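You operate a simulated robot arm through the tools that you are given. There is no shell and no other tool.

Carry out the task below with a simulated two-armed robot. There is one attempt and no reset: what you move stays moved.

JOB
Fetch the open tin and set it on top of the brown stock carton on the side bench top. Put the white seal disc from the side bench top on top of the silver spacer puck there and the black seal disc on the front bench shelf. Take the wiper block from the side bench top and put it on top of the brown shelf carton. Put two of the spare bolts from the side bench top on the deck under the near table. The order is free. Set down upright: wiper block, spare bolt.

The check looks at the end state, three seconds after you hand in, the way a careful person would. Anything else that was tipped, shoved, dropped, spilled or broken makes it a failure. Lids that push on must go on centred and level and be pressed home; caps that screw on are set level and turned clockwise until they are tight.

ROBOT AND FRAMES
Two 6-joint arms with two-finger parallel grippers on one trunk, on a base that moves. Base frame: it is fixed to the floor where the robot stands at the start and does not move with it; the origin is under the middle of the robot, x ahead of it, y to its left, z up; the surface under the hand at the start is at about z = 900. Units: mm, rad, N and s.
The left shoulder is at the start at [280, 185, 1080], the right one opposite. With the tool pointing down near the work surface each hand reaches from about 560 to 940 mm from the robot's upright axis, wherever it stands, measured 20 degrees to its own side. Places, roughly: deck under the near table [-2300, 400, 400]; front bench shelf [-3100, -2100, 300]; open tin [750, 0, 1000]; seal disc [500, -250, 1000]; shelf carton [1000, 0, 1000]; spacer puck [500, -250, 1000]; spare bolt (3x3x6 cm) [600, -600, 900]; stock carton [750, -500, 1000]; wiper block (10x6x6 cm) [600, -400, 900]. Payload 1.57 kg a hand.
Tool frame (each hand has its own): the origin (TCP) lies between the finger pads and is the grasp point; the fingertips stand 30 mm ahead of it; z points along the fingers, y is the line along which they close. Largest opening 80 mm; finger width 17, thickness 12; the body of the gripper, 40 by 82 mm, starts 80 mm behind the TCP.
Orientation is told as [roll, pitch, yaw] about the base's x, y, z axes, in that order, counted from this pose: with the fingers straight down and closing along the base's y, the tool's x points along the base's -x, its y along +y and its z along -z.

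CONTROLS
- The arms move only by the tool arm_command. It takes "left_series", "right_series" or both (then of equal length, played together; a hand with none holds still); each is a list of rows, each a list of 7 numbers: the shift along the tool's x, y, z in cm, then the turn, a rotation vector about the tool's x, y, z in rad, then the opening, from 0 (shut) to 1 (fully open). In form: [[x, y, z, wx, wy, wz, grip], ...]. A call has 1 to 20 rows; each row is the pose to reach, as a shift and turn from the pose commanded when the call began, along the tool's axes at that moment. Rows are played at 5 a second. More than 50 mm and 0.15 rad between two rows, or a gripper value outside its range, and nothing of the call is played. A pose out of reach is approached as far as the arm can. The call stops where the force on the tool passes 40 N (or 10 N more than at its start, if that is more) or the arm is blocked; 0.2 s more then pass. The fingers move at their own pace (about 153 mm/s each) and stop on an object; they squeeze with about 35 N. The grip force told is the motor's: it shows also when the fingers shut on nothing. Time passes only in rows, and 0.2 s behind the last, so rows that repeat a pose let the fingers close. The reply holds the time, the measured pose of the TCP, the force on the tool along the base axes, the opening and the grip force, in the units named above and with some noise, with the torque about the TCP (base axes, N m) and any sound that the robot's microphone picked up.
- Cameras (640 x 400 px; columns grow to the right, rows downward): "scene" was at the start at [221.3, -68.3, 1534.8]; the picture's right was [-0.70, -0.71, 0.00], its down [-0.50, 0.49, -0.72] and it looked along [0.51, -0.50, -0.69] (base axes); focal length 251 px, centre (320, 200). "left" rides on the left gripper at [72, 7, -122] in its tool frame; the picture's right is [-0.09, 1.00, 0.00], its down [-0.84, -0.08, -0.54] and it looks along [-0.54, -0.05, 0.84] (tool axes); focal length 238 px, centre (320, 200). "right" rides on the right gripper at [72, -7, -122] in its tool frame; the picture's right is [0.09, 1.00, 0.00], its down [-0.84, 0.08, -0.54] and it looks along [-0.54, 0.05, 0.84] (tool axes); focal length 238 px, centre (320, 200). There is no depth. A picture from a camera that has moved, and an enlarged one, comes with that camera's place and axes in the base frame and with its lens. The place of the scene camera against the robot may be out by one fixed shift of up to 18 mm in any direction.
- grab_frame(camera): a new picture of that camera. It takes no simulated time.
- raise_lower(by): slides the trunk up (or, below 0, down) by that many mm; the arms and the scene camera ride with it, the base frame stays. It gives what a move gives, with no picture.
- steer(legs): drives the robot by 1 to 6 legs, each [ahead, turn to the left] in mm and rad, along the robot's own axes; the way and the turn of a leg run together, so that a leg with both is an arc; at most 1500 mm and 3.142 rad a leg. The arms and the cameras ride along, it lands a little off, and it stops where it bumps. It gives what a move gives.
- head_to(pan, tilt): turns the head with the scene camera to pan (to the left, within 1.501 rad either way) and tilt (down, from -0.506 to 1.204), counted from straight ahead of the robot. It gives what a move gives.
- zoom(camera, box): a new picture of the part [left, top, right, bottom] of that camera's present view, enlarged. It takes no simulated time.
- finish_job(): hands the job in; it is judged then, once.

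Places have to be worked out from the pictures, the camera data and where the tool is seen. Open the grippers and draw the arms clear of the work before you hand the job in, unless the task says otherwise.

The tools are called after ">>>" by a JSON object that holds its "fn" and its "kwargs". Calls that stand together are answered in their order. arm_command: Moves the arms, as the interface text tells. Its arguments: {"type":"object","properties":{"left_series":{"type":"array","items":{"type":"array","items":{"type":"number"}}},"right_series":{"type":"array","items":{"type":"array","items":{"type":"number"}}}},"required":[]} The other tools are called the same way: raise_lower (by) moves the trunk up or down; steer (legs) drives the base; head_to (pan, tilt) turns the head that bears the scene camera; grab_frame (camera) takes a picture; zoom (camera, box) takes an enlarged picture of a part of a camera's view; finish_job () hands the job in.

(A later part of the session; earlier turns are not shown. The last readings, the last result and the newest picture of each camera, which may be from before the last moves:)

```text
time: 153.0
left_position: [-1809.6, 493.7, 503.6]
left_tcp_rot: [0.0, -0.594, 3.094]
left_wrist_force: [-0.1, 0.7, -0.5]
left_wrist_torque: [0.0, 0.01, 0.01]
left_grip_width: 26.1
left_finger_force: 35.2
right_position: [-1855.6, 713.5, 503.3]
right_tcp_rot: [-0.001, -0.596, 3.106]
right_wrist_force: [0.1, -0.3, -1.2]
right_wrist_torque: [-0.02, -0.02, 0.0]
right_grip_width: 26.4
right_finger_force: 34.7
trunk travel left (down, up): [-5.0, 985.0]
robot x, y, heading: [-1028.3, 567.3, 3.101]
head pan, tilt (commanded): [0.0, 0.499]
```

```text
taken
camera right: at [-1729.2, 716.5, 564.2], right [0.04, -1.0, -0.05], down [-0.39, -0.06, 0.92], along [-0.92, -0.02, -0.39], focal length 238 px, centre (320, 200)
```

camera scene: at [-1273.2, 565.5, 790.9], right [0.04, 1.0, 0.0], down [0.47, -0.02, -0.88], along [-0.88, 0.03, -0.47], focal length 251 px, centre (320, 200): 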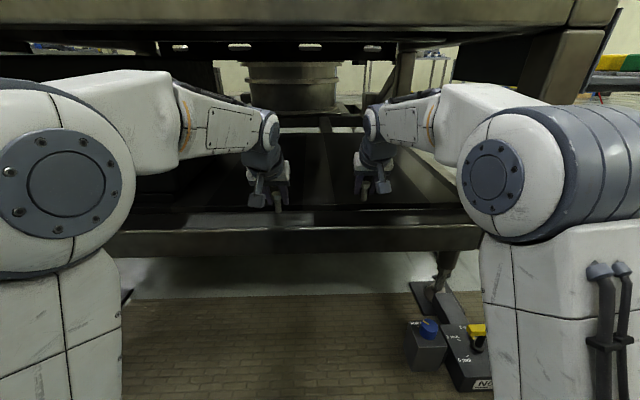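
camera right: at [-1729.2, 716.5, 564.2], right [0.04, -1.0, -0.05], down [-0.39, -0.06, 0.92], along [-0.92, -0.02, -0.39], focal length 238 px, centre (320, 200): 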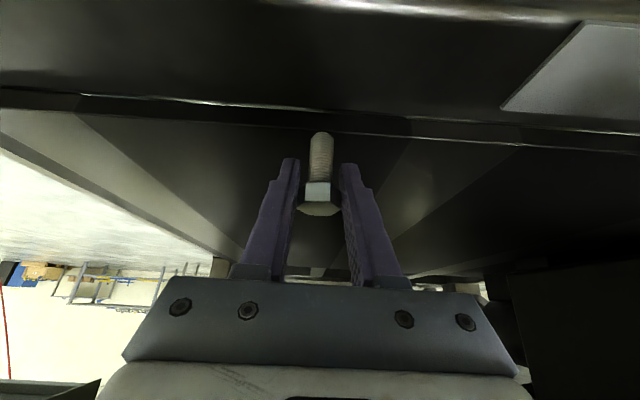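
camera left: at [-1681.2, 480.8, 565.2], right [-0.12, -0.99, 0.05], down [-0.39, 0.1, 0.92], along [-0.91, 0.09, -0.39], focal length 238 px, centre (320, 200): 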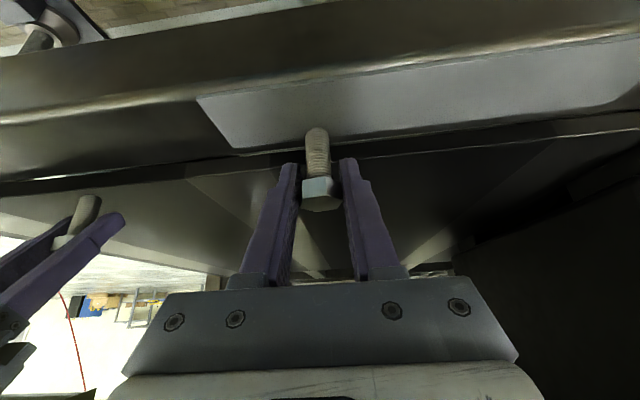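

I'll zoom in to understand the deck's front edge and surface.

>>> {"fn": "zoom", "kwargs": {"camera": "right", "box": [0, 60, 320, 260]}}

>>> {"fn": "zoom", "kwargs": {"camera": "right", "box": [320, 60, 640, 260]}}

>>> {"fn": "zoom", "kwargs": {"camera": "scene", "box": [230, 100, 430, 260]}}

```text
2.00 times, centred on (160, 160) of right
camera zoom: at [-1729.2, 716.5, 564.2], right [0.04, -1.0, -0.05], down [-0.39, -0.06, 0.92], along [-0.92, -0.02, -0.39], focal length 477 px, centre (640, 280)
```

zoom: 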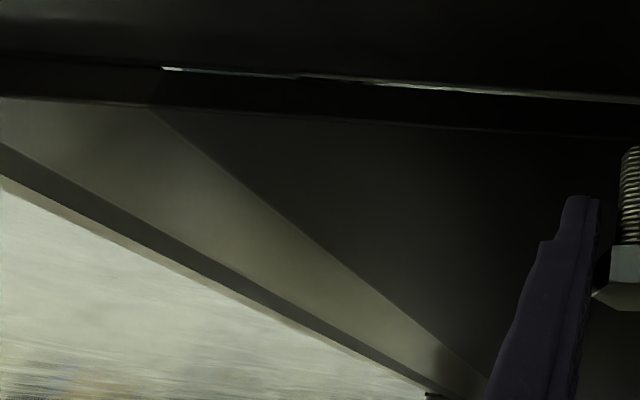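

```text
2.00 times, centred on (480, 160) of right
camera zoom: at [-1729.2, 716.5, 564.2], right [0.04, -1.0, -0.05], down [-0.39, -0.06, 0.92], along [-0.92, -0.02, -0.39], focal length 477 px, centre (0, 280)
```

zoom: 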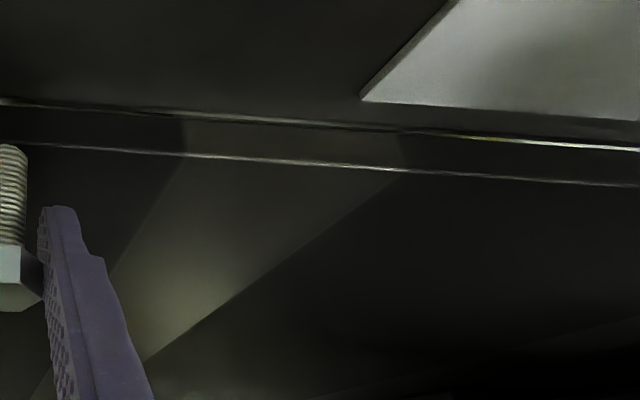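

```text
2.50 times, centred on (330, 180) of scene
camera zoom: at [-1273.2, 565.5, 790.9], right [0.04, 1.0, 0.0], down [0.47, -0.02, -0.88], along [-0.88, 0.03, -0.47], focal length 627 px, centre (295, 250)
```

zoom: 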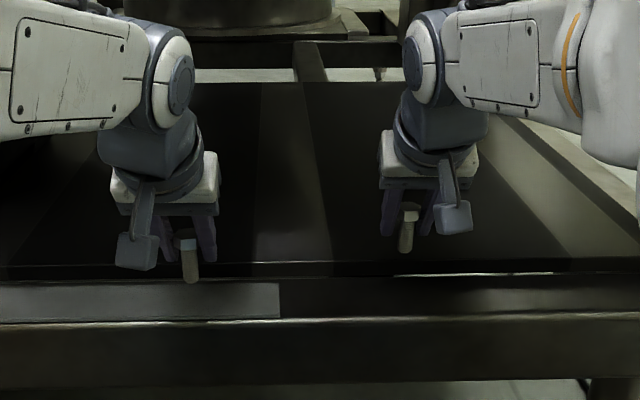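

The deck plate is a solid surface with its top at z≈431 and its front edge near x≈-1890 to -1910. The bolts' feet are about 28 mm above it, so I'll drive on 185 mm to bring them well inside.

>>> {"fn": "steer", "kwargs": {"legs": [[185, 0]]}}

>>> {"fn": "grab_frame", "kwargs": {"camera": "scene"}}

>>> {"fn": "grab_frame", "kwargs": {"camera": "left"}}

>>> {"fn": "grab_frame", "kwargs": {"camera": "right"}}

```text
time: 154.5
left_position: [-1998.3, 503.6, 500.7]
left_tcp_rot: [0.001, -0.589, 3.088]
left_wrist_force: [-0.2, -0.2, -1.6]
left_wrist_torque: [-0.02, -0.01, -0.02]
left_grip_width: 26.2
left_finger_force: 34.5
right_position: [-2046.1, 724.6, 500.3]
right_tcp_rot: [0.002, -0.59, 3.102]
right_wrist_force: [0.6, 0.1, -1.6]
right_wrist_torque: [-0.01, -0.02, -0.01]
right_grip_width: 26.5
right_finger_force: 34.5
trunk travel left (down, up): [-5.0, 985.0]
robot x, y, heading: [-1213.7, 575.9, 3.104]
head pan, tilt (commanded): [0.0, 0.499]
```

```text
taken
camera scene: at [-1460.7, 573.8, 790.9], right [0.04, 1.0, 0.0], down [0.47, -0.02, -0.88], along [-0.88, 0.04, -0.47], focal length 251 px, centre (320, 200)
```

scene: 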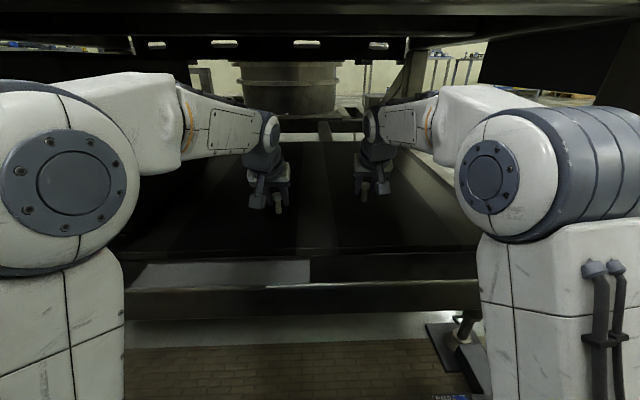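

```text
taken
camera left: at [-1871.2, 490.9, 562.2], right [-0.13, -0.99, 0.05], down [-0.39, 0.1, 0.92], along [-0.91, 0.1, -0.4], focal length 238 px, centre (320, 200)
```

left: 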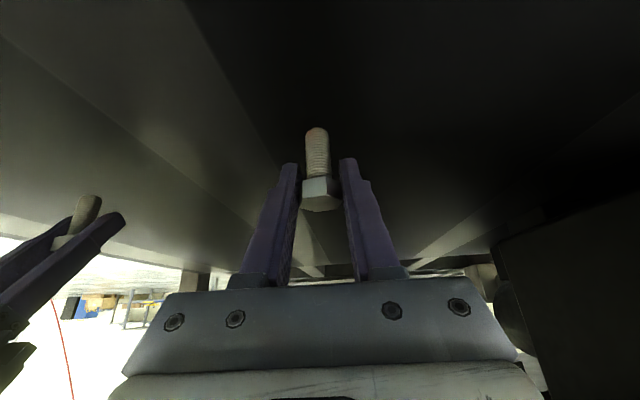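

```text
taken
camera right: at [-1918.2, 726.8, 560.9], right [0.04, -1.0, -0.05], down [-0.4, -0.06, 0.92], along [-0.92, -0.01, -0.4], focal length 238 px, centre (320, 200)
```

right: 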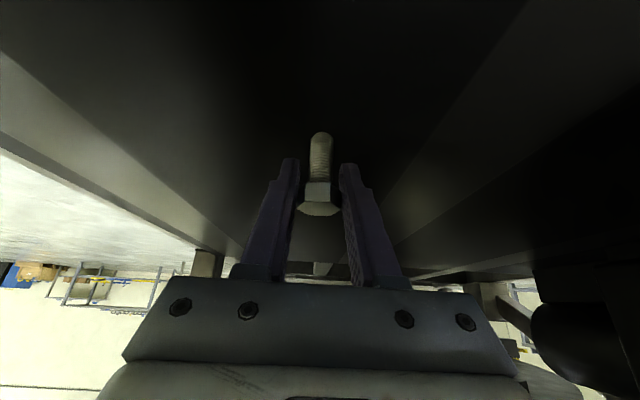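

Both bolts are over the open deck, and the tool pitch reads 0.007 rad off the picking attitude. I'll correct that and lower 18 mm together.

>>> {"fn": "arm_command", "kwargs": {"left_series": [[0.5, 0, 0.75, 0, -0.007, 0, 0], [1.0, 0, 1.5, 0, -0.007, 0, 0], [1.0, 0, 1.5, 0, -0.007, 0, 0]], "right_series": [[0.5, 0, 0.75, 0, -0.007, 0, 0], [1.0, 0, 1.5, 0, -0.007, 0, 0], [1.0, 0, 1.5, 0, -0.007, 0, 0]]}}

>>> {"fn": "zoom", "kwargs": {"camera": "left", "box": [240, 80, 400, 220]}}

>>> {"fn": "zoom", "kwargs": {"camera": "right", "box": [240, 80, 400, 220]}}

```text
time: 155.3
left_position: [-2001.5, 504.0, 483.5]
left_tcp_rot: [-0.002, -0.602, 3.088]
left_wrist_force: [4.0, -3.3, 21.9]
left_wrist_torque: [-0.23, -0.18, -0.04]
left_grip_width: 26.1
left_finger_force: 35.0
right_position: [-2047.5, 724.6, 482.2]
right_tcp_rot: [0.0, -0.6, 3.103]
right_wrist_force: [-0.5, -1.0, 5.9]
right_wrist_torque: [-0.05, 0.02, -0.02]
right_grip_width: 26.3
right_finger_force: 35.7
trunk travel left (down, up): [-5.0, 985.0]
robot x, y, heading: [-1214.4, 577.0, 3.099]
head pan, tilt (commanded): [0.0, 0.499]
```

```text
2.86 times, centred on (320, 150) of left
camera zoom: at [-1873.0, 490.2, 543.3], right [-0.13, -0.99, 0.05], down [-0.38, 0.1, 0.92], along [-0.92, 0.1, -0.39], focal length 681 px, centre (320, 343)
```

zoom: 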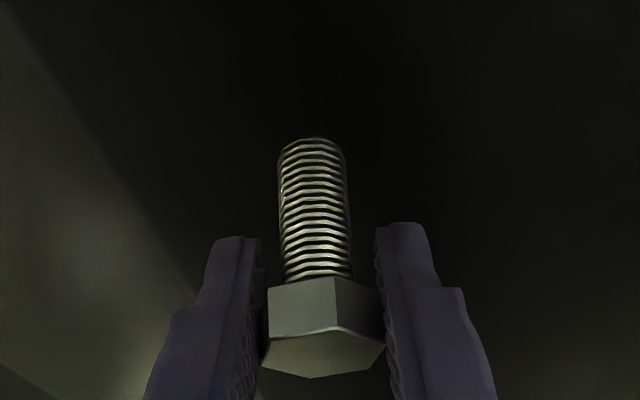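

```text
2.86 times, centred on (320, 150) of right
camera zoom: at [-1920.0, 726.8, 540.4], right [0.04, -1.0, -0.05], down [-0.39, -0.06, 0.92], along [-0.92, -0.01, -0.39], focal length 681 px, centre (320, 343)
```

zoom: 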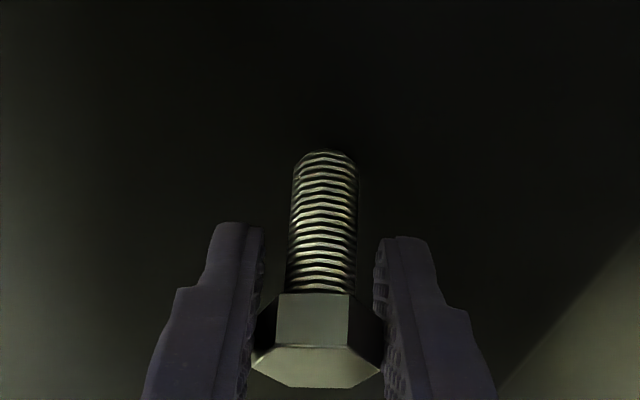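

Both bolts have touched the deck (left 22 N, right 6 N), so the deck is at about z≈440. I'll ease the left up a touch to relax the force and read again before opening.

>>> {"fn": "arm_command", "kwargs": {"left_series": [[-0.06, 0, -0.09, 0, 0, 0, 0], [-0.06, 0, -0.09, 0, 0, 0, 0]], "right_series": [[0, 0, 0, 0, 0, 0, 0], [0, 0, 0, 0, 0, 0, 0]]}}

```text
time: 155.9
left_position: [-2002.7, 502.2, 483.5]
left_tcp_rot: [-0.003, -0.598, 3.09]
left_wrist_force: [-3.4, -1.4, 19.9]
left_wrist_torque: [0.01, 0.17, -0.13]
left_grip_width: 25.6
left_finger_force: 35.3
right_position: [-2047.9, 724.9, 480.6]
right_tcp_rot: [0.001, -0.601, 3.102]
right_wrist_force: [-0.3, -0.2, 14.1]
right_wrist_torque: [-0.02, 0.02, -0.01]
right_grip_width: 26.3
right_finger_force: 34.6
trunk travel left (down, up): [-5.0, 985.0]
robot x, y, heading: [-1214.1, 575.9, 3.1]
head pan, tilt (commanded): [0.0, 0.499]
```

Still about 20 N and 14 N. I'll ease both up by about a millimetre more.

>>> {"fn": "arm_command", "kwargs": {"left_series": [[-0.08, 0, -0.12, 0, 0, 0, 0], [-0.08, 0, -0.12, 0, 0, 0, 0], [-0.08, 0, -0.12, 0, 0, 0, 0]], "right_series": [[-0.05, 0, -0.07, 0, 0, 0, 0], [-0.05, 0, -0.07, 0, 0, 0, 0], [-0.05, 0, -0.07, 0, 0, 0, 0]]}}

>>> {"fn": "zoom", "kwargs": {"camera": "left", "box": [240, 80, 400, 220]}}

>>> {"fn": "zoom", "kwargs": {"camera": "right", "box": [240, 80, 400, 220]}}

```text
time: 156.7
left_position: [-2000.1, 503.0, 482.0]
left_tcp_rot: [-0.001, -0.589, 3.09]
left_wrist_force: [-1.4, -2.0, 14.4]
left_wrist_torque: [-0.18, 0.08, -0.05]
left_grip_width: 24.8
left_finger_force: 34.7
right_position: [-2047.2, 723.2, 481.7]
right_tcp_rot: [0.001, -0.599, 3.102]
right_wrist_force: [-5.5, -1.3, 13.6]
right_wrist_torque: [-0.08, 0.23, 0.0]
right_grip_width: 26.3
right_finger_force: 35.3
trunk travel left (down, up): [-5.0, 985.0]
robot x, y, heading: [-1217.2, 574.2, 3.107]
head pan, tilt (commanded): [0.0, 0.499]
```

```text
2.86 times, centred on (320, 150) of left
camera zoom: at [-1872.6, 491.0, 543.0], right [-0.13, -0.99, 0.05], down [-0.39, 0.1, 0.92], along [-0.91, 0.1, -0.4], focal length 681 px, centre (320, 343)
```

zoom: 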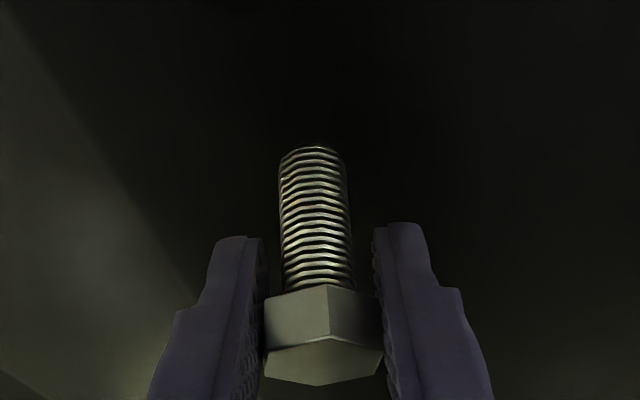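

```text
2.86 times, centred on (320, 150) of right
camera zoom: at [-1920.1, 726.8, 540.5], right [0.04, -1.0, -0.05], down [-0.39, -0.06, 0.92], along [-0.92, -0.01, -0.39], focal length 681 px, centre (320, 343)
```

zoom: 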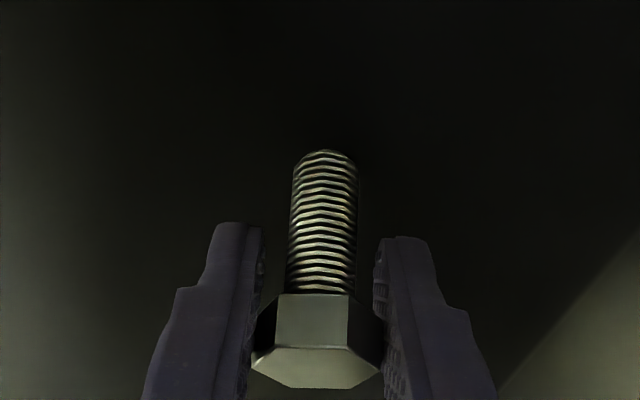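

The left bolt is just turning in yaw to seat its flats, which is harmless. I'll ease both up a little more and let things settle.

>>> {"fn": "arm_command", "kwargs": {"left_series": [[-0.08, 0, -0.12, 0, 0, 0, 0], [-0.08, 0, -0.12, 0, 0, 0, 0], [-0.08, 0, -0.12, 0, 0, 0, 0], [-0.08, 0, -0.12, 0, 0, 0, 0]], "right_series": [[-0.08, 0, -0.12, 0, 0, 0, 0], [-0.08, 0, -0.12, 0, 0, 0, 0], [-0.08, 0, -0.12, 0, 0, 0, 0], [-0.08, 0, -0.12, 0, 0, 0, 0]]}}

>>> {"fn": "zoom", "kwargs": {"camera": "left", "box": [240, 80, 400, 220]}}

>>> {"fn": "zoom", "kwargs": {"camera": "right", "box": [240, 80, 400, 220]}}

```text
time: 157.7
left_position: [-2000.8, 504.2, 482.1]
left_tcp_rot: [-0.001, -0.59, 3.091]
left_wrist_force: [-0.7, -0.6, -1.0]
left_wrist_torque: [0.0, 0.01, 0.0]
left_grip_width: 23.4
left_finger_force: 34.7
right_position: [-2047.3, 725.4, 481.7]
right_tcp_rot: [-0.002, -0.594, 3.101]
right_wrist_force: [-0.7, 1.5, 8.9]
right_wrist_torque: [0.05, 0.03, -0.01]
right_grip_width: 26.4
right_finger_force: 35.1
trunk travel left (down, up): [-5.0, 985.0]
robot x, y, heading: [-1216.5, 573.0, 3.102]
head pan, tilt (commanded): [0.0, 0.499]
```

```text
2.86 times, centred on (320, 150) of left
camera zoom: at [-1872.6, 491.2, 543.8], right [-0.13, -0.99, 0.05], down [-0.39, 0.1, 0.92], along [-0.91, 0.1, -0.4], focal length 681 px, centre (320, 343)
```

zoom: 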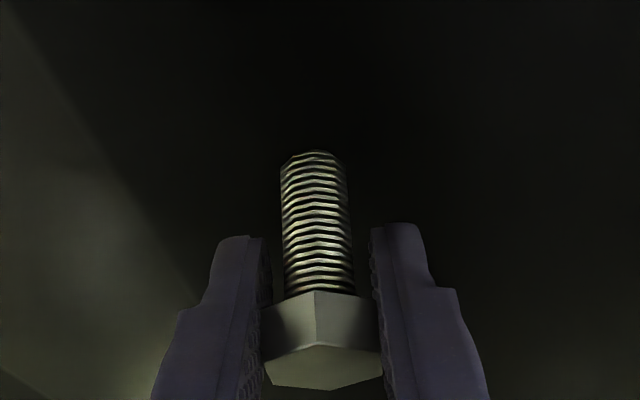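

```text
2.86 times, centred on (320, 150) of right
camera zoom: at [-1919.9, 726.8, 541.1], right [0.04, -1.0, -0.05], down [-0.39, -0.06, 0.92], along [-0.92, -0.01, -0.39], focal length 681 px, centre (320, 343)
```

zoom: 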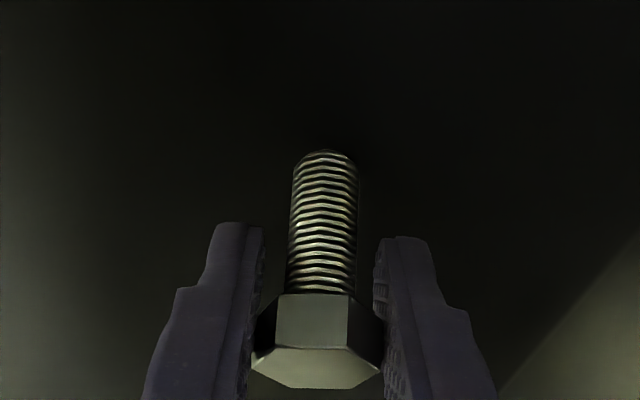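

Left is now nearly unloaded, about 1 mm from the deck and still upright, while right carries 9 N. I'll nudge left down 1 mm and right up 1 mm.

>>> {"fn": "arm_command", "kwargs": {"left_series": [[0.06, 0, 0.08, 0, 0, 0, 0], [0.06, 0, 0.08, 0, 0, 0, 0], [0.06, 0, 0.08, 0, 0, 0, 0]], "right_series": [[-0.05, 0, -0.07, 0, 0, 0, 0], [-0.05, 0, -0.07, 0, 0, 0, 0], [-0.05, 0, -0.07, 0, 0, 0, 0]]}}

```text
time: 158.5
left_position: [-2000.5, 504.0, 483.2]
left_tcp_rot: [-0.001, -0.594, 3.089]
left_wrist_force: [-0.1, -0.8, -1.2]
left_wrist_torque: [0.0, -0.02, 0.02]
left_grip_width: 23.5
left_finger_force: 34.6
right_position: [-2046.6, 725.1, 481.8]
right_tcp_rot: [0.002, -0.592, 3.101]
right_wrist_force: [0.3, 0.5, 0.0]
right_wrist_torque: [0.03, 0.01, -0.02]
right_grip_width: 26.2
right_finger_force: 34.8
trunk travel left (down, up): [-5.0, 985.0]
robot x, y, heading: [-1213.4, 575.2, 3.1]
head pan, tilt (commanded): [0.0, 0.499]
```

I'll lower the left a bit more to find light contact again, and the right by half a millimetre.

>>> {"fn": "arm_command", "kwargs": {"left_series": [[0.06, 0, 0.08, 0, 0, 0, 0], [0.06, 0, 0.08, 0, 0, 0, 0], [0.06, 0, 0.08, 0, 0, 0, 0]], "right_series": [[0.02, 0, 0.03, 0, 0, 0, 0], [0.02, 0, 0.03, 0, 0, 0, 0], [0.02, 0, 0.03, 0, 0, 0, 0]]}}

>>> {"fn": "arm_command", "kwargs": {"left_series": [[0.06, 0, 0.08, 0, 0, 0, 0], [0.06, 0, 0.08, 0, 0, 0, 0], [0.06, 0, 0.08, 0, 0, 0, 0]], "right_series": [[0.0, 0, 0.0, 0, 0, 0, 0], [0.0, 0, 0.0, 0, 0, 0, 0], [0.0, 0, 0.0, 0, 0, 0, 0]]}}

```text
time: 159.3
left_position: [-2000.0, 503.6, 481.9]
left_tcp_rot: [-0.001, -0.593, 3.087]
left_wrist_force: [-0.2, 0.5, 0.1]
left_wrist_torque: [-0.03, 0.0, 0.0]
left_grip_width: 23.4
left_finger_force: 35.1
right_position: [-2047.3, 724.4, 482.8]
right_tcp_rot: [0.002, -0.596, 3.103]
right_wrist_force: [-0.5, 0.6, -1.0]
right_wrist_torque: [0.02, 0.04, 0.0]
right_grip_width: 26.0
right_finger_force: 34.5
trunk travel left (down, up): [-5.0, 985.0]
robot x, y, heading: [-1216.0, 572.6, 3.103]
head pan, tilt (commanded): [0.0, 0.499]
```

```text
time: 160.1
left_position: [-2000.7, 504.6, 482.4]
left_tcp_rot: [-0.002, -0.595, 3.089]
left_wrist_force: [1.1, -1.1, 6.3]
left_wrist_torque: [-0.02, -0.03, 0.01]
left_grip_width: 23.6
left_finger_force: 35.2
right_position: [-2046.8, 724.4, 481.9]
right_tcp_rot: [0.0, -0.596, 3.101]
right_wrist_force: [0.3, 0.6, -0.7]
right_wrist_torque: [0.03, -0.01, -0.03]
right_grip_width: 26.0
right_finger_force: 35.6
trunk travel left (down, up): [-5.0, 985.0]
robot x, y, heading: [-1216.2, 572.8, 3.102]
head pan, tilt (commanded): [0.0, 0.499]
```

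Left is in light contact (6 N). I'll bring the right down about a millimetre to match.

>>> {"fn": "arm_command", "kwargs": {"right_series": [[0.05, 0, 0.07, 0, 0, 0, 0], [0.05, 0, 0.07, 0, 0, 0, 0], [0.05, 0, 0.07, 0, 0, 0, 0]]}}

>>> {"fn": "zoom", "kwargs": {"camera": "left", "box": [240, 80, 400, 220]}}

>>> {"fn": "zoom", "kwargs": {"camera": "right", "box": [240, 80, 400, 220]}}

```text
time: 160.9
left_position: [-2001.4, 506.0, 480.1]
left_tcp_rot: [-0.003, -0.595, 3.088]
left_wrist_force: [-0.5, -1.2, 10.4]
left_wrist_torque: [-0.07, -0.03, -0.01]
left_grip_width: 23.6
left_finger_force: 35.1
right_position: [-2047.1, 724.4, 481.6]
right_tcp_rot: [-0.002, -0.597, 3.102]
right_wrist_force: [0.0, 0.5, -1.0]
right_wrist_torque: [0.03, 0.01, 0.04]
right_grip_width: 26.5
right_finger_force: 34.9
trunk travel left (down, up): [-5.0, 985.0]
robot x, y, heading: [-1220.4, 574.5, 3.096]
head pan, tilt (commanded): [0.0, 0.499]
```

```text
2.86 times, centred on (320, 150) of left
camera zoom: at [-1872.4, 491.4, 541.9], right [-0.13, -0.99, 0.05], down [-0.39, 0.1, 0.92], along [-0.91, 0.1, -0.39], focal length 681 px, centre (320, 343)
```

zoom: 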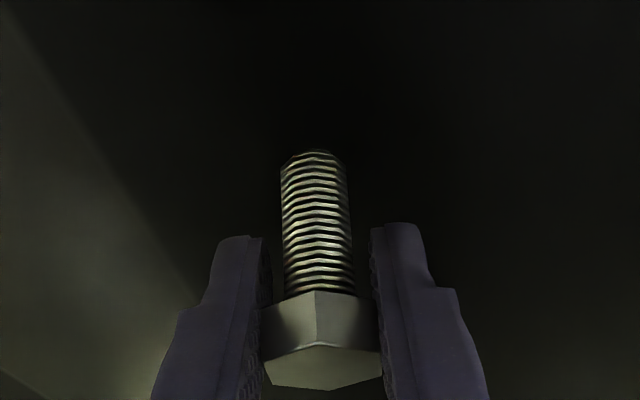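

```text
2.86 times, centred on (320, 150) of right
camera zoom: at [-1919.7, 726.4, 541.0], right [0.04, -1.0, -0.05], down [-0.39, -0.06, 0.92], along [-0.92, -0.01, -0.39], focal length 681 px, centre (320, 343)
```

zoom: 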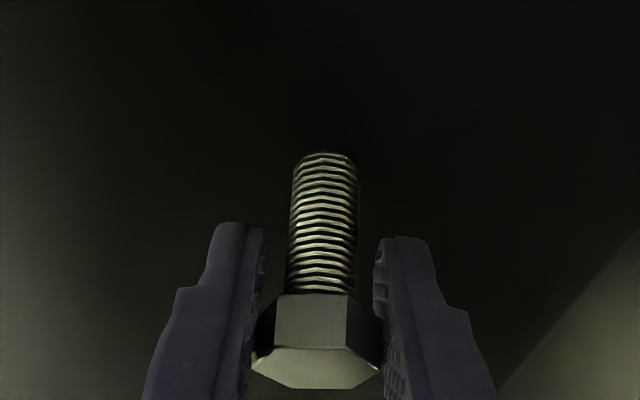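

I'll release the left bolt now with a gradual opening, keeping the right hand still.

>>> {"fn": "arm_command", "kwargs": {"left_series": [[0, 0, 0, 0, 0, 0, 0.3], [0, 0, 0, 0, 0, 0, 0.34], [0, 0, 0, 0, 0, 0, 0.4], [0, 0, 0, 0, 0, 0, 0.5], [0, 0, 0, 0, 0, 0, 0.7], [0, 0, 0, 0, 0, 0, 0.9], [0, 0, 0, 0, 0, 0, 0.9]]}}

>>> {"fn": "grab_frame", "kwargs": {"camera": "left"}}

>>> {"fn": "zoom", "kwargs": {"camera": "scene", "box": [220, 120, 420, 260]}}

```text
time: 162.5
left_position: [-1999.3, 504.9, 480.8]
left_tcp_rot: [0.0, -0.595, 3.089]
left_wrist_force: [-0.8, 0.4, -0.1]
left_wrist_torque: [0.02, 0.01, -0.01]
left_grip_width: 71.9
left_finger_force: 0.1
right_position: [-2046.8, 724.5, 480.9]
right_tcp_rot: [-0.001, -0.596, 3.101]
right_wrist_force: [-0.1, 0.9, 1.9]
right_wrist_torque: [0.07, 0.03, -0.03]
right_grip_width: 26.0
right_finger_force: 34.9
trunk travel left (down, up): [-5.0, 985.0]
robot x, y, heading: [-1215.7, 577.9, 3.106]
head pan, tilt (commanded): [0.0, 0.499]
```

```text
taken
camera left: at [-1872.3, 491.4, 541.3], right [-0.13, -0.99, 0.05], down [-0.39, 0.1, 0.92], along [-0.91, 0.1, -0.4], focal length 238 px, centre (320, 200)
```

left: 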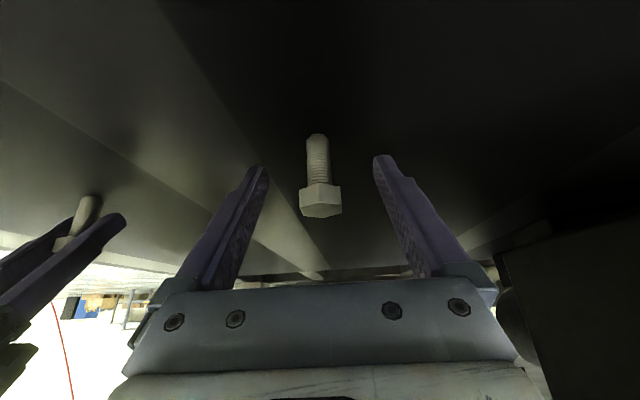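

```text
2.86 times, centred on (320, 190) of scene
camera zoom: at [-1460.6, 573.7, 791.0], right [0.04, 1.0, 0.0], down [0.47, -0.02, -0.88], along [-0.88, 0.04, -0.47], focal length 717 px, centre (320, 229)
```

zoom: 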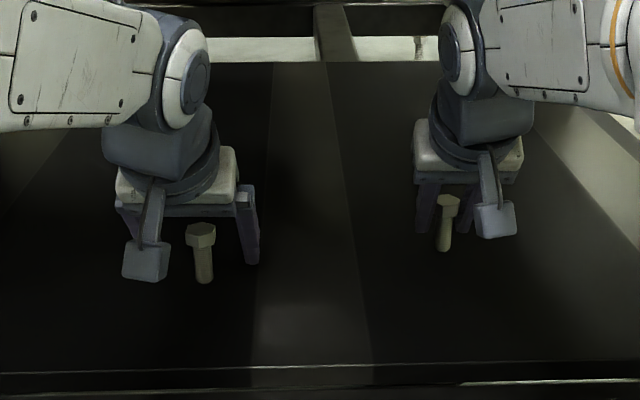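

The left bolt stands upright on the deck. The right one looked slightly leaning in this view, so I'll check it closer before releasing.

>>> {"fn": "zoom", "kwargs": {"camera": "scene", "box": [260, 170, 390, 230]}}

>>> {"fn": "zoom", "kwargs": {"camera": "left", "box": [0, 120, 200, 260]}}

>>> {"fn": "zoom", "kwargs": {"camera": "right", "box": [270, 110, 370, 220]}}

```text
4.92 times, centred on (325, 200) of scene
camera zoom: at [-1460.6, 573.7, 791.0], right [0.04, 1.0, 0.0], down [0.47, -0.02, -0.88], along [-0.88, 0.04, -0.47], focal length 1235 px, centre (295, 200)
```

zoom: 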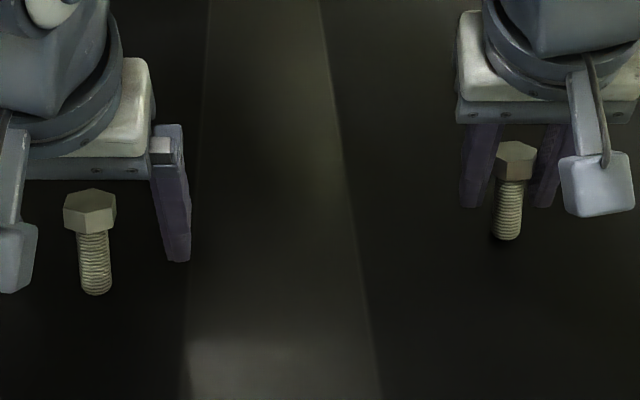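

```text
2.86 times, centred on (100, 190) of left
camera zoom: at [-1872.3, 491.4, 541.3], right [-0.13, -0.99, 0.05], down [-0.39, 0.1, 0.92], along [-0.91, 0.1, -0.4], focal length 681 px, centre (949, 229)
```

zoom: 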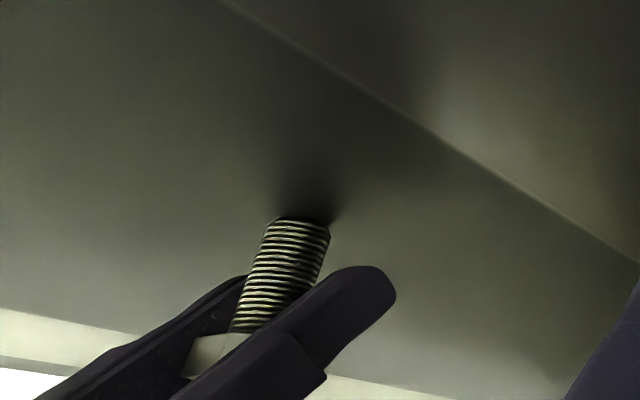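

```text
3.64 times, centred on (320, 165) of right
camera zoom: at [-1919.8, 726.4, 540.9], right [0.04, -1.0, -0.05], down [-0.39, -0.06, 0.92], along [-0.92, -0.01, -0.39], focal length 867 px, centre (320, 327)
```

zoom: 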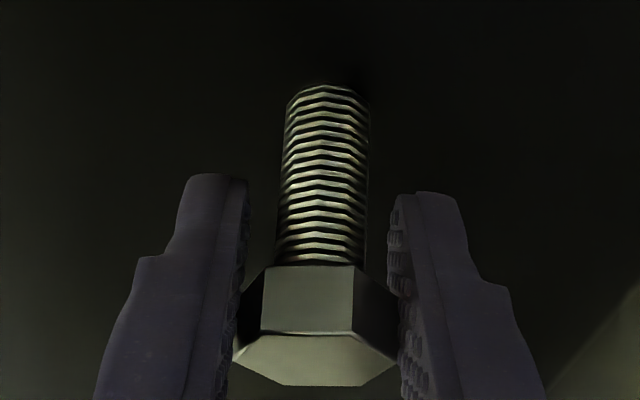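

Both bolts are vertical within about 0.01 rad once perspective is allowed for. The right one is in light contact, so I'll nudge it down half a millimetre and release it gradually.

>>> {"fn": "arm_command", "kwargs": {"right_series": [[0.03, 0, 0.04, 0, 0, 0, 0], [0.03, 0, 0.04, 0, 0, 0, 0], [0.03, 0, 0.04, 0, 0, 0, 0]]}}

>>> {"fn": "arm_command", "kwargs": {"right_series": [[0, 0, 0, 0, 0, 0, 0.33], [0, 0, 0, 0, 0, 0, 0.37], [0, 0, 0, 0, 0, 0, 0.42], [0, 0, 0, 0, 0, 0, 0.5], [0, 0, 0, 0, 0, 0, 0.7], [0, 0, 0, 0, 0, 0, 0.9], [0, 0, 0, 0, 0, 0, 0.9]]}}

>>> {"fn": "grab_frame", "kwargs": {"camera": "right"}}

>>> {"fn": "zoom", "kwargs": {"camera": "scene", "box": [260, 170, 390, 230]}}

```text
time: 163.3
left_position: [-2000.5, 504.5, 481.2]
left_tcp_rot: [-0.002, -0.593, 3.09]
left_wrist_force: [-0.1, -0.2, -0.3]
left_wrist_torque: [0.02, -0.02, -0.01]
left_grip_width: 72.0
left_finger_force: 0.0
right_position: [-2047.1, 725.0, 481.5]
right_tcp_rot: [0.0, -0.595, 3.101]
right_wrist_force: [1.0, 1.6, 4.9]
right_wrist_torque: [0.1, -0.07, -0.03]
right_grip_width: 26.1
right_finger_force: 34.7
trunk travel left (down, up): [-5.0, 985.0]
robot x, y, heading: [-1216.3, 573.9, 3.105]
head pan, tilt (commanded): [0.0, 0.499]
```

```text
time: 164.9
left_position: [-1999.4, 504.4, 479.3]
left_tcp_rot: [0.001, -0.592, 3.089]
left_wrist_force: [0.4, -0.9, -0.1]
left_wrist_torque: [0.01, -0.01, 0.0]
left_grip_width: 72.0
left_finger_force: 0.1
right_position: [-2047.7, 724.5, 481.0]
right_tcp_rot: [-0.001, -0.594, 3.101]
right_wrist_force: [-0.7, -0.2, -0.4]
right_wrist_torque: [-0.02, 0.0, 0.01]
right_grip_width: 71.8
right_finger_force: 0.0
trunk travel left (down, up): [-5.0, 985.0]
robot x, y, heading: [-1212.6, 575.8, 3.102]
head pan, tilt (commanded): [0.0, 0.499]
```

```text
taken
camera right: at [-1920.1, 726.2, 540.3], right [0.04, -1.0, -0.05], down [-0.39, -0.06, 0.92], along [-0.92, -0.01, -0.39], focal length 238 px, centre (320, 200)
```

right: 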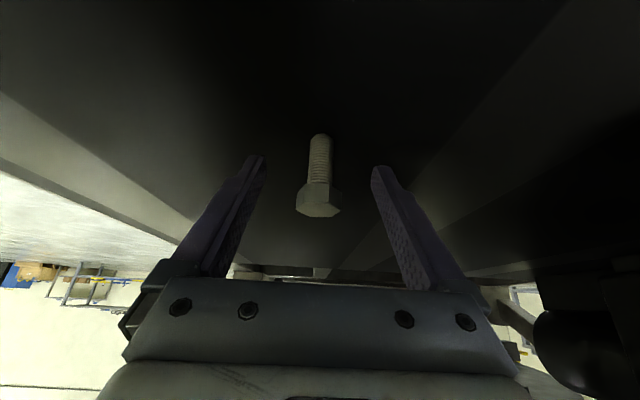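

```text
4.92 times, centred on (325, 200) of scene
camera zoom: at [-1460.6, 573.7, 790.9], right [0.04, 1.0, 0.0], down [0.47, -0.02, -0.88], along [-0.88, 0.04, -0.47], focal length 1235 px, centre (295, 200)
```

zoom: 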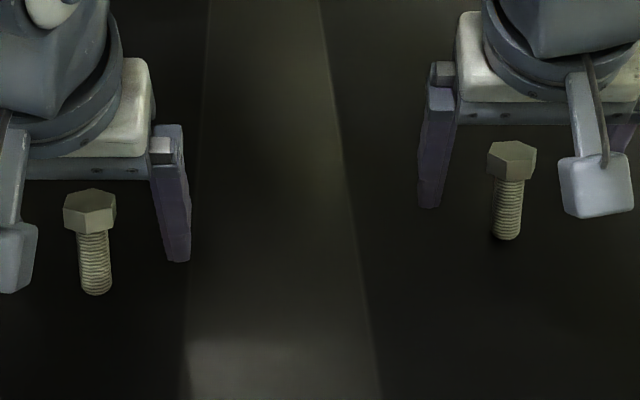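

Both bolts stand upright on the deck. I'll withdraw the hands straight backwards with the arms, so the bolts pass out between the open fingertips.

>>> {"fn": "arm_command", "kwargs": {"left_series": [[1.6, 0, -1.1, 0, 0, 0, 0.9], [3.3, 0, -2.2, 0, 0, 0, 0.9], [5.0, 0, -3.4, 0, 0, 0, 0.9], [6.6, 0, -4.5, 0, 0, 0, 0.9]], "right_series": [[1.6, 0, -1.1, 0, 0, 0, 0.9], [3.3, 0, -2.2, 0, 0, 0, 0.9], [5.0, 0, -3.4, 0, 0, 0, 0.9], [6.6, 0, -4.5, 0, 0, 0, 0.9]]}}

>>> {"fn": "grab_frame", "kwargs": {"camera": "scene"}}

>>> {"fn": "zoom", "kwargs": {"camera": "scene", "box": [260, 150, 390, 230]}}

```text
time: 165.9
left_position: [-1922.3, 500.7, 480.2]
left_tcp_rot: [0.0, -0.59, 3.089]
left_wrist_force: [-0.2, 1.2, 1.1]
left_wrist_torque: [0.05, -0.01, 0.02]
left_grip_width: 71.9
left_finger_force: 0.0
right_position: [-1965.9, 721.7, 480.0]
right_tcp_rot: [-0.001, -0.593, 3.1]
right_wrist_force: [0.5, 0.6, -0.1]
right_wrist_torque: [-0.01, 0.0, -0.03]
right_grip_width: 72.0
right_finger_force: 0.1
trunk travel left (down, up): [-5.0, 985.0]
robot x, y, heading: [-1215.4, 575.1, 3.101]
head pan, tilt (commanded): [0.0, 0.499]
```

```text
taken
camera scene: at [-1460.7, 573.7, 790.9], right [0.04, 1.0, 0.0], down [0.47, -0.02, -0.88], along [-0.88, 0.04, -0.47], focal length 251 px, centre (320, 200)
```

scene: 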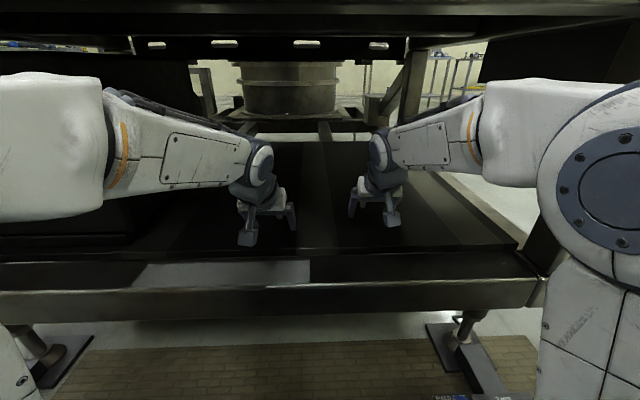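

```text
4.92 times, centred on (325, 190) of scene
camera zoom: at [-1460.7, 573.7, 790.9], right [0.04, 1.0, 0.0], down [0.47, -0.02, -0.88], along [-0.88, 0.04, -0.47], focal length 1235 px, centre (295, 249)
```

zoom: 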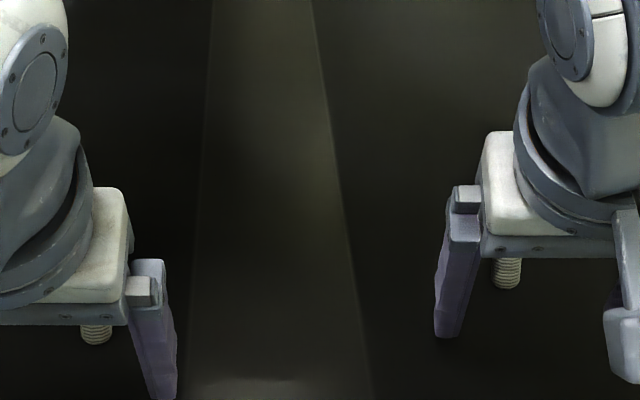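

The hands are clear of the bolts. I'll drive back 350 mm, away from the table.

>>> {"fn": "steer", "kwargs": {"legs": [[-350, 0]]}}

>>> {"fn": "grab_frame", "kwargs": {"camera": "scene"}}

>>> {"fn": "zoom", "kwargs": {"camera": "scene", "box": [220, 100, 420, 240]}}

>>> {"fn": "grab_frame", "kwargs": {"camera": "left"}}

```text
time: 168.2
left_position: [-1577.4, 491.6, 480.7]
left_tcp_rot: [0.0, -0.592, 3.083]
left_wrist_force: [0.0, -0.1, 0.0]
left_wrist_torque: [0.0, 0.03, -0.01]
left_grip_width: 72.1
left_finger_force: 0.0
right_position: [-1620.9, 712.9, 480.5]
right_tcp_rot: [-0.001, -0.595, 3.092]
right_wrist_force: [-0.2, 0.0, 0.4]
right_wrist_torque: [0.05, -0.02, 0.0]
right_grip_width: 71.9
right_finger_force: 0.0
trunk travel left (down, up): [-5.0, 985.0]
robot x, y, heading: [-870.9, 556.8, 3.091]
head pan, tilt (commanded): [0.0, 0.499]
```

```text
taken
camera scene: at [-1116.4, 560.4, 790.9], right [0.05, 1.0, 0.0], down [0.47, -0.02, -0.88], along [-0.88, 0.04, -0.47], focal length 251 px, centre (320, 200)
```

scene: 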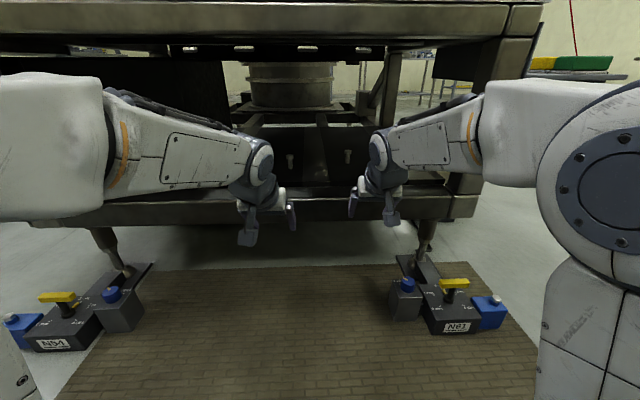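

```text
2.86 times, centred on (320, 170) of scene
camera zoom: at [-1116.4, 560.4, 790.9], right [0.05, 1.0, 0.0], down [0.47, -0.02, -0.88], along [-0.88, 0.04, -0.47], focal length 717 px, centre (320, 286)
```

zoom: 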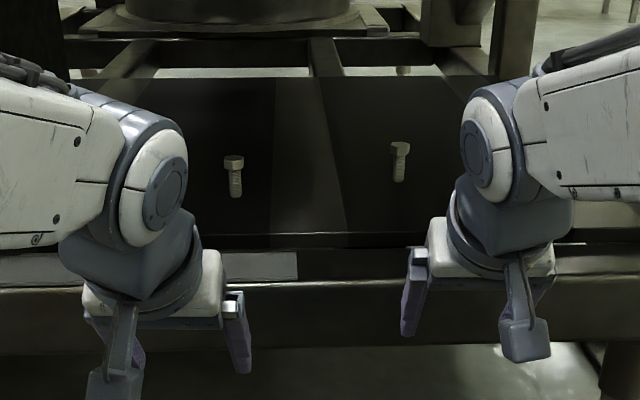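

```text
taken
camera left: at [-1450.6, 477.0, 541.5], right [-0.14, -0.99, 0.05], down [-0.39, 0.1, 0.92], along [-0.91, 0.11, -0.4], focal length 238 px, centre (320, 200)
```

left: 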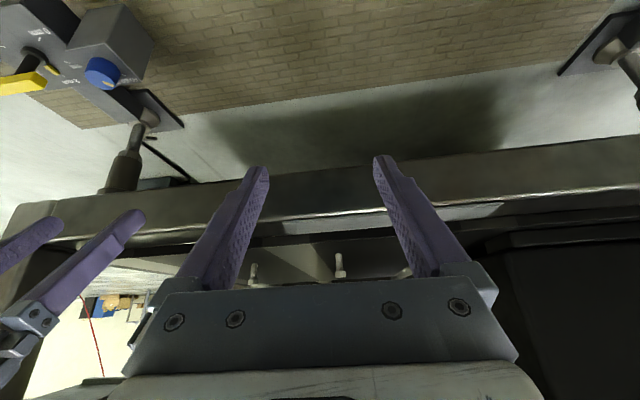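

Both bolts are standing on the deck. I'll raise the trunk again and return to the side bench for the black disc.

>>> {"fn": "raise_lower", "kwargs": {"by": 400}}

>>> {"fn": "raise_lower", "kwargs": {"by": 370}}

>>> {"fn": "zoom", "kwargs": {"camera": "scene", "box": [0, 0, 640, 400]}}

```text
time: 172.0
left_position: [-1580.7, 490.9, 876.2]
left_tcp_rot: [0.0, -0.588, 3.082]
left_wrist_force: [-0.5, 0.3, 0.1]
left_wrist_torque: [0.05, -0.03, 0.04]
left_grip_width: 71.7
left_finger_force: 0.2
right_position: [-1622.4, 712.9, 877.2]
right_tcp_rot: [-0.001, -0.589, 3.091]
right_wrist_force: [0.6, 0.4, -0.6]
right_wrist_torque: [0.03, 0.0, -0.01]
right_grip_width: 72.1
right_finger_force: 0.0
trunk travel left (down, up): [-405.0, 585.0]
robot x, y, heading: [-875.2, 559.2, 3.092]
head pan, tilt (commanded): [0.0, 0.499]
```

```text
time: 175.6
left_position: [-1579.9, 492.0, 1247.6]
left_tcp_rot: [0.0, -0.588, 3.082]
left_wrist_force: [-0.4, -0.4, 0.0]
left_wrist_torque: [0.02, 0.0, 0.01]
left_grip_width: 71.8
left_finger_force: 0.1
right_position: [-1622.6, 713.3, 1246.0]
right_tcp_rot: [0.0, -0.59, 3.093]
right_wrist_force: [-0.9, 0.0, 0.0]
right_wrist_torque: [-0.02, -0.04, -0.01]
right_grip_width: 72.3
right_finger_force: 0.1
trunk travel left (down, up): [-775.0, 215.0]
robot x, y, heading: [-867.7, 560.8, 3.09]
head pan, tilt (commanded): [0.0, 0.499]
```

```text
1.00 times, centred on (320, 200) of scene (not enlarged: the box is as wide or as high as the picture)
camera zoom: at [-1112.6, 560.2, 1560.9], right [0.05, 1.0, 0.0], down [0.47, -0.02, -0.88], along [-0.88, 0.04, -0.47], focal length 251 px, centre (320, 200)
```

zoom: 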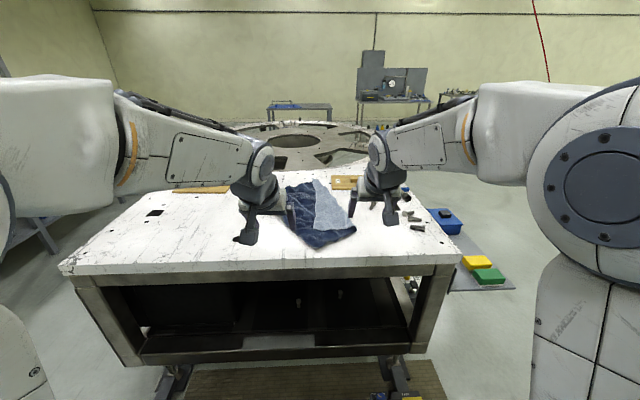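

I'll straighten both tools to point down and pull them in slightly, then drive back to the side bench.

>>> {"fn": "arm_command", "kwargs": {"left_series": [[1.5, 0, 0.4, 0, 0.118, 0, 0.9], [3.0, 0, 0.9, 0, 0.236, 0, 0.9], [4.5, 0, 1.3, 0, 0.354, 0, 0.9], [6.0, 0, 1.8, 0, 0.472, 0, 0.9], [7.5, 0, 2.2, 0, 0.588, 0, 0.9], [7.5, 0, 2.2, 0, 0.588, 0, 0.9]], "right_series": [[1.5, 0, 0.4, 0, 0.118, 0, 0.9], [3.0, 0, 0.9, 0, 0.236, 0, 0.9], [4.5, 0, 1.3, 0, 0.354, 0, 0.9], [6.0, 0, 1.8, 0, 0.472, 0, 0.9], [7.5, 0, 2.2, 0, 0.59, 0, 0.9], [7.5, 0, 2.2, 0, 0.59, 0, 0.9]]}}

>>> {"fn": "steer", "kwargs": {"legs": [[0, 2.221], [1309, 0], [0, 0.972]]}}

>>> {"fn": "head_to", "kwargs": {"pan": 0.0, "tilt": 0.8}}

>>> {"fn": "grab_frame", "kwargs": {"camera": "scene"}}

>>> {"fn": "grab_frame", "kwargs": {"camera": "left"}}

```text
time: 177.0
left_position: [-1529.3, 487.4, 1187.5]
left_tcp_rot: [-0.002, 0.001, 3.081]
left_wrist_force: [-1.4, 0.2, -0.9]
left_wrist_torque: [-0.02, 0.01, 0.0]
left_grip_width: 72.1
left_finger_force: 0.0
right_position: [-1572.6, 709.7, 1186.3]
right_tcp_rot: [0.0, 0.001, 3.092]
right_wrist_force: [-0.6, -0.4, -0.2]
right_wrist_torque: [0.03, 0.0, 0.0]
right_grip_width: 72.1
right_finger_force: 0.0
trunk travel left (down, up): [-775.0, 215.0]
robot x, y, heading: [-874.8, 559.2, 3.091]
head pan, tilt (commanded): [0.0, 0.499]
```

```text
time: 191.2
left_position: [538.9, -371.9, 1184.4]
left_tcp_rot: [0.001, 0.002, 0.01]
left_wrist_force: [0.2, 0.1, -0.1]
left_wrist_torque: [0.01, 0.01, 0.03]
left_grip_width: 72.2
left_finger_force: 0.1
right_position: [597.3, -591.0, 1184.8]
right_tcp_rot: [-0.001, 0.0, 0.022]
right_wrist_force: [-0.8, 0.7, -0.3]
right_wrist_torque: [0.0, 0.01, 0.04]
right_grip_width: 72.0
right_finger_force: 0.0
trunk travel left (down, up): [-775.0, 215.0]
robot x, y, heading: [-114.9, -491.3, 0.028]
head pan, tilt (commanded): [0.0, 0.499]
```

```text
time: 192.1
left_position: [537.4, -371.0, 1184.5]
left_tcp_rot: [0.001, 0.0, 0.011]
left_wrist_force: [-0.6, 0.2, -0.7]
left_wrist_torque: [-0.01, -0.02, 0.04]
left_grip_width: 71.9
left_finger_force: 0.1
right_position: [598.3, -591.4, 1184.7]
right_tcp_rot: [0.0, -0.001, 0.021]
right_wrist_force: [-0.9, -0.5, 0.4]
right_wrist_torque: [-0.03, 0.0, 0.0]
right_grip_width: 72.3
right_finger_force: 0.0
trunk travel left (down, up): [-775.0, 215.0]
robot x, y, heading: [-112.6, -493.7, 0.023]
head pan, tilt (commanded): [0.0, 0.799]
```

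```text
taken
camera scene: at [130.0, -495.4, 1532.3], right [0.02, -1.0, 0.0], down [-0.72, -0.02, -0.7], along [0.7, 0.02, -0.72], focal length 251 px, centre (320, 200)
```

scene: 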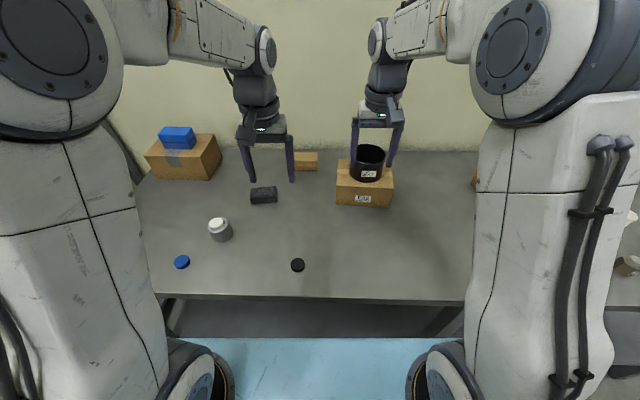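

```text
taken
camera left: at [467.3, -365.0, 1307.6], right [0.08, 1.0, 0.0], down [0.84, -0.07, 0.54], along [0.54, -0.04, -0.84], focal length 238 px, centre (320, 200)
```

left: 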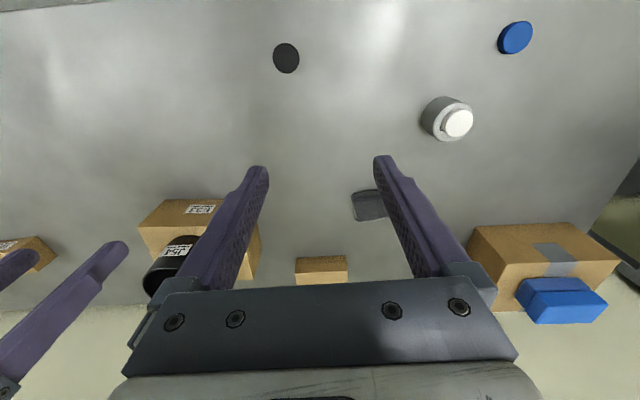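

The black disc is near (477,-415). I'll bring the left hand over it and look down.

>>> {"fn": "arm_command", "kwargs": {"left_series": [[1.5, -1.1, 2.6, 0, 0, 0, 1], [3.0, -2.2, 5.2, 0, 0, 0, 1], [4.5, -3.3, 7.8, 0, 0, 0, 1], [6.05, -4.33, 10.4, 0, 0, 0, 1], [6.05, -4.33, 10.4, 0, 0, 0, 1]]}}

>>> {"fn": "grab_frame", "kwargs": {"camera": "left"}}

>>> {"fn": "zoom", "kwargs": {"camera": "left", "box": [240, 60, 400, 160]}}

```text
time: 193.2
left_position: [478.3, -414.9, 1079.4]
left_tcp_rot: [0.001, 0.001, 0.012]
left_wrist_force: [0.4, 0.1, 1.0]
left_wrist_torque: [-0.01, 0.01, -0.01]
left_grip_width: 79.8
left_finger_force: 0.1
right_position: [598.1, -591.4, 1186.1]
right_tcp_rot: [0.001, 0.001, 0.022]
right_wrist_force: [1.1, -0.1, 0.1]
right_wrist_torque: [0.02, -0.03, 0.01]
right_grip_width: 72.0
right_finger_force: 0.0
trunk travel left (down, up): [-775.0, 215.0]
robot x, y, heading: [-112.9, -491.5, 0.022]
head pan, tilt (commanded): [0.0, 0.799]
```

```text
taken
camera left: at [406.7, -408.7, 1202.1], right [0.08, 1.0, 0.0], down [0.84, -0.07, 0.54], along [0.54, -0.04, -0.84], focal length 238 px, centre (320, 200)
```

left: 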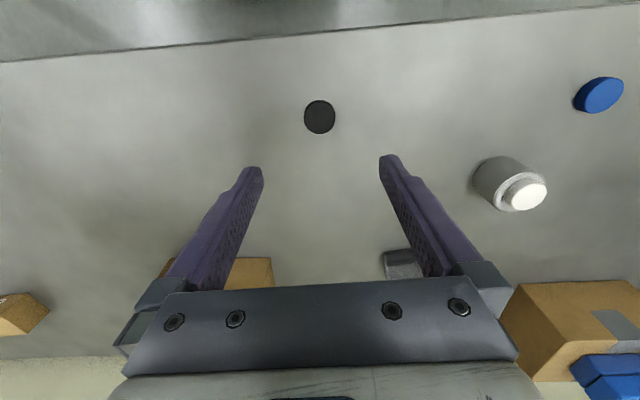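

```text
4.00 times, centred on (320, 110) of left
camera zoom: at [406.7, -408.7, 1202.1], right [0.08, 1.0, 0.0], down [0.84, -0.07, 0.54], along [0.54, -0.04, -0.84], focal length 953 px, centre (320, 560)
```

zoom: 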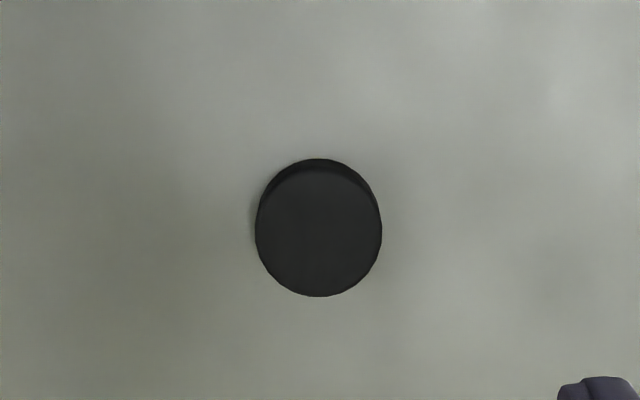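

It's well centred, about 2 mm towards the robot. I'll lower over it and grip it the same way as the white disc.

>>> {"fn": "arm_command", "kwargs": {"left_series": [[0.2, 0, 4.0, 0, 0, 0, 1], [0.2, 0, 8.0, 0, 0, 0, 1], [0.2, 0, 11.5, 0, 0, 0, 1], [0.2, 0, 13.7, 0, 0, 0, 1], [0.2, 0, 14.4, 0, 0, 0, 1], [0.2, 0, 14.4, 0, 0, 0, 0.6], [0.2, 0, 14.4, 0, 0, 0, 0.3], [0.2, 0, 14.4, 0, 0, 0, 0.3], [0.2, 0, 14.4, 0, 0, 0, 0.3]]}}

>>> {"fn": "grab_frame", "kwargs": {"camera": "left"}}

```text
time: 195.2
left_position: [476.8, -415.5, 937.6]
left_tcp_rot: [0.0, 0.001, 0.011]
left_wrist_force: [0.0, -0.7, 0.5]
left_wrist_torque: [-0.04, 0.02, 0.0]
left_grip_width: 34.8
left_finger_force: 35.1
right_position: [597.5, -591.1, 1185.0]
right_tcp_rot: [0.001, 0.0, 0.023]
right_wrist_force: [-0.3, -0.4, 0.2]
right_wrist_torque: [-0.03, 0.04, 0.01]
right_grip_width: 71.8
right_finger_force: 0.0
trunk travel left (down, up): [-775.0, 215.0]
robot x, y, heading: [-112.9, -493.1, 0.022]
head pan, tilt (commanded): [0.0, 0.799]
```

```text
taken
camera left: at [405.8, -409.2, 1059.8], right [0.08, 1.0, 0.0], down [0.84, -0.07, 0.54], along [0.54, -0.04, -0.84], focal length 238 px, centre (320, 200)
```

left: 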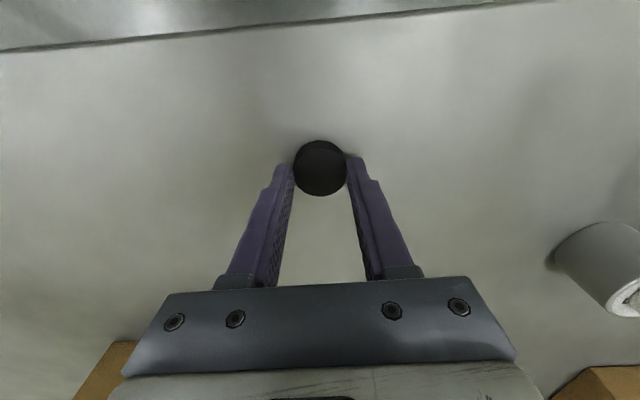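

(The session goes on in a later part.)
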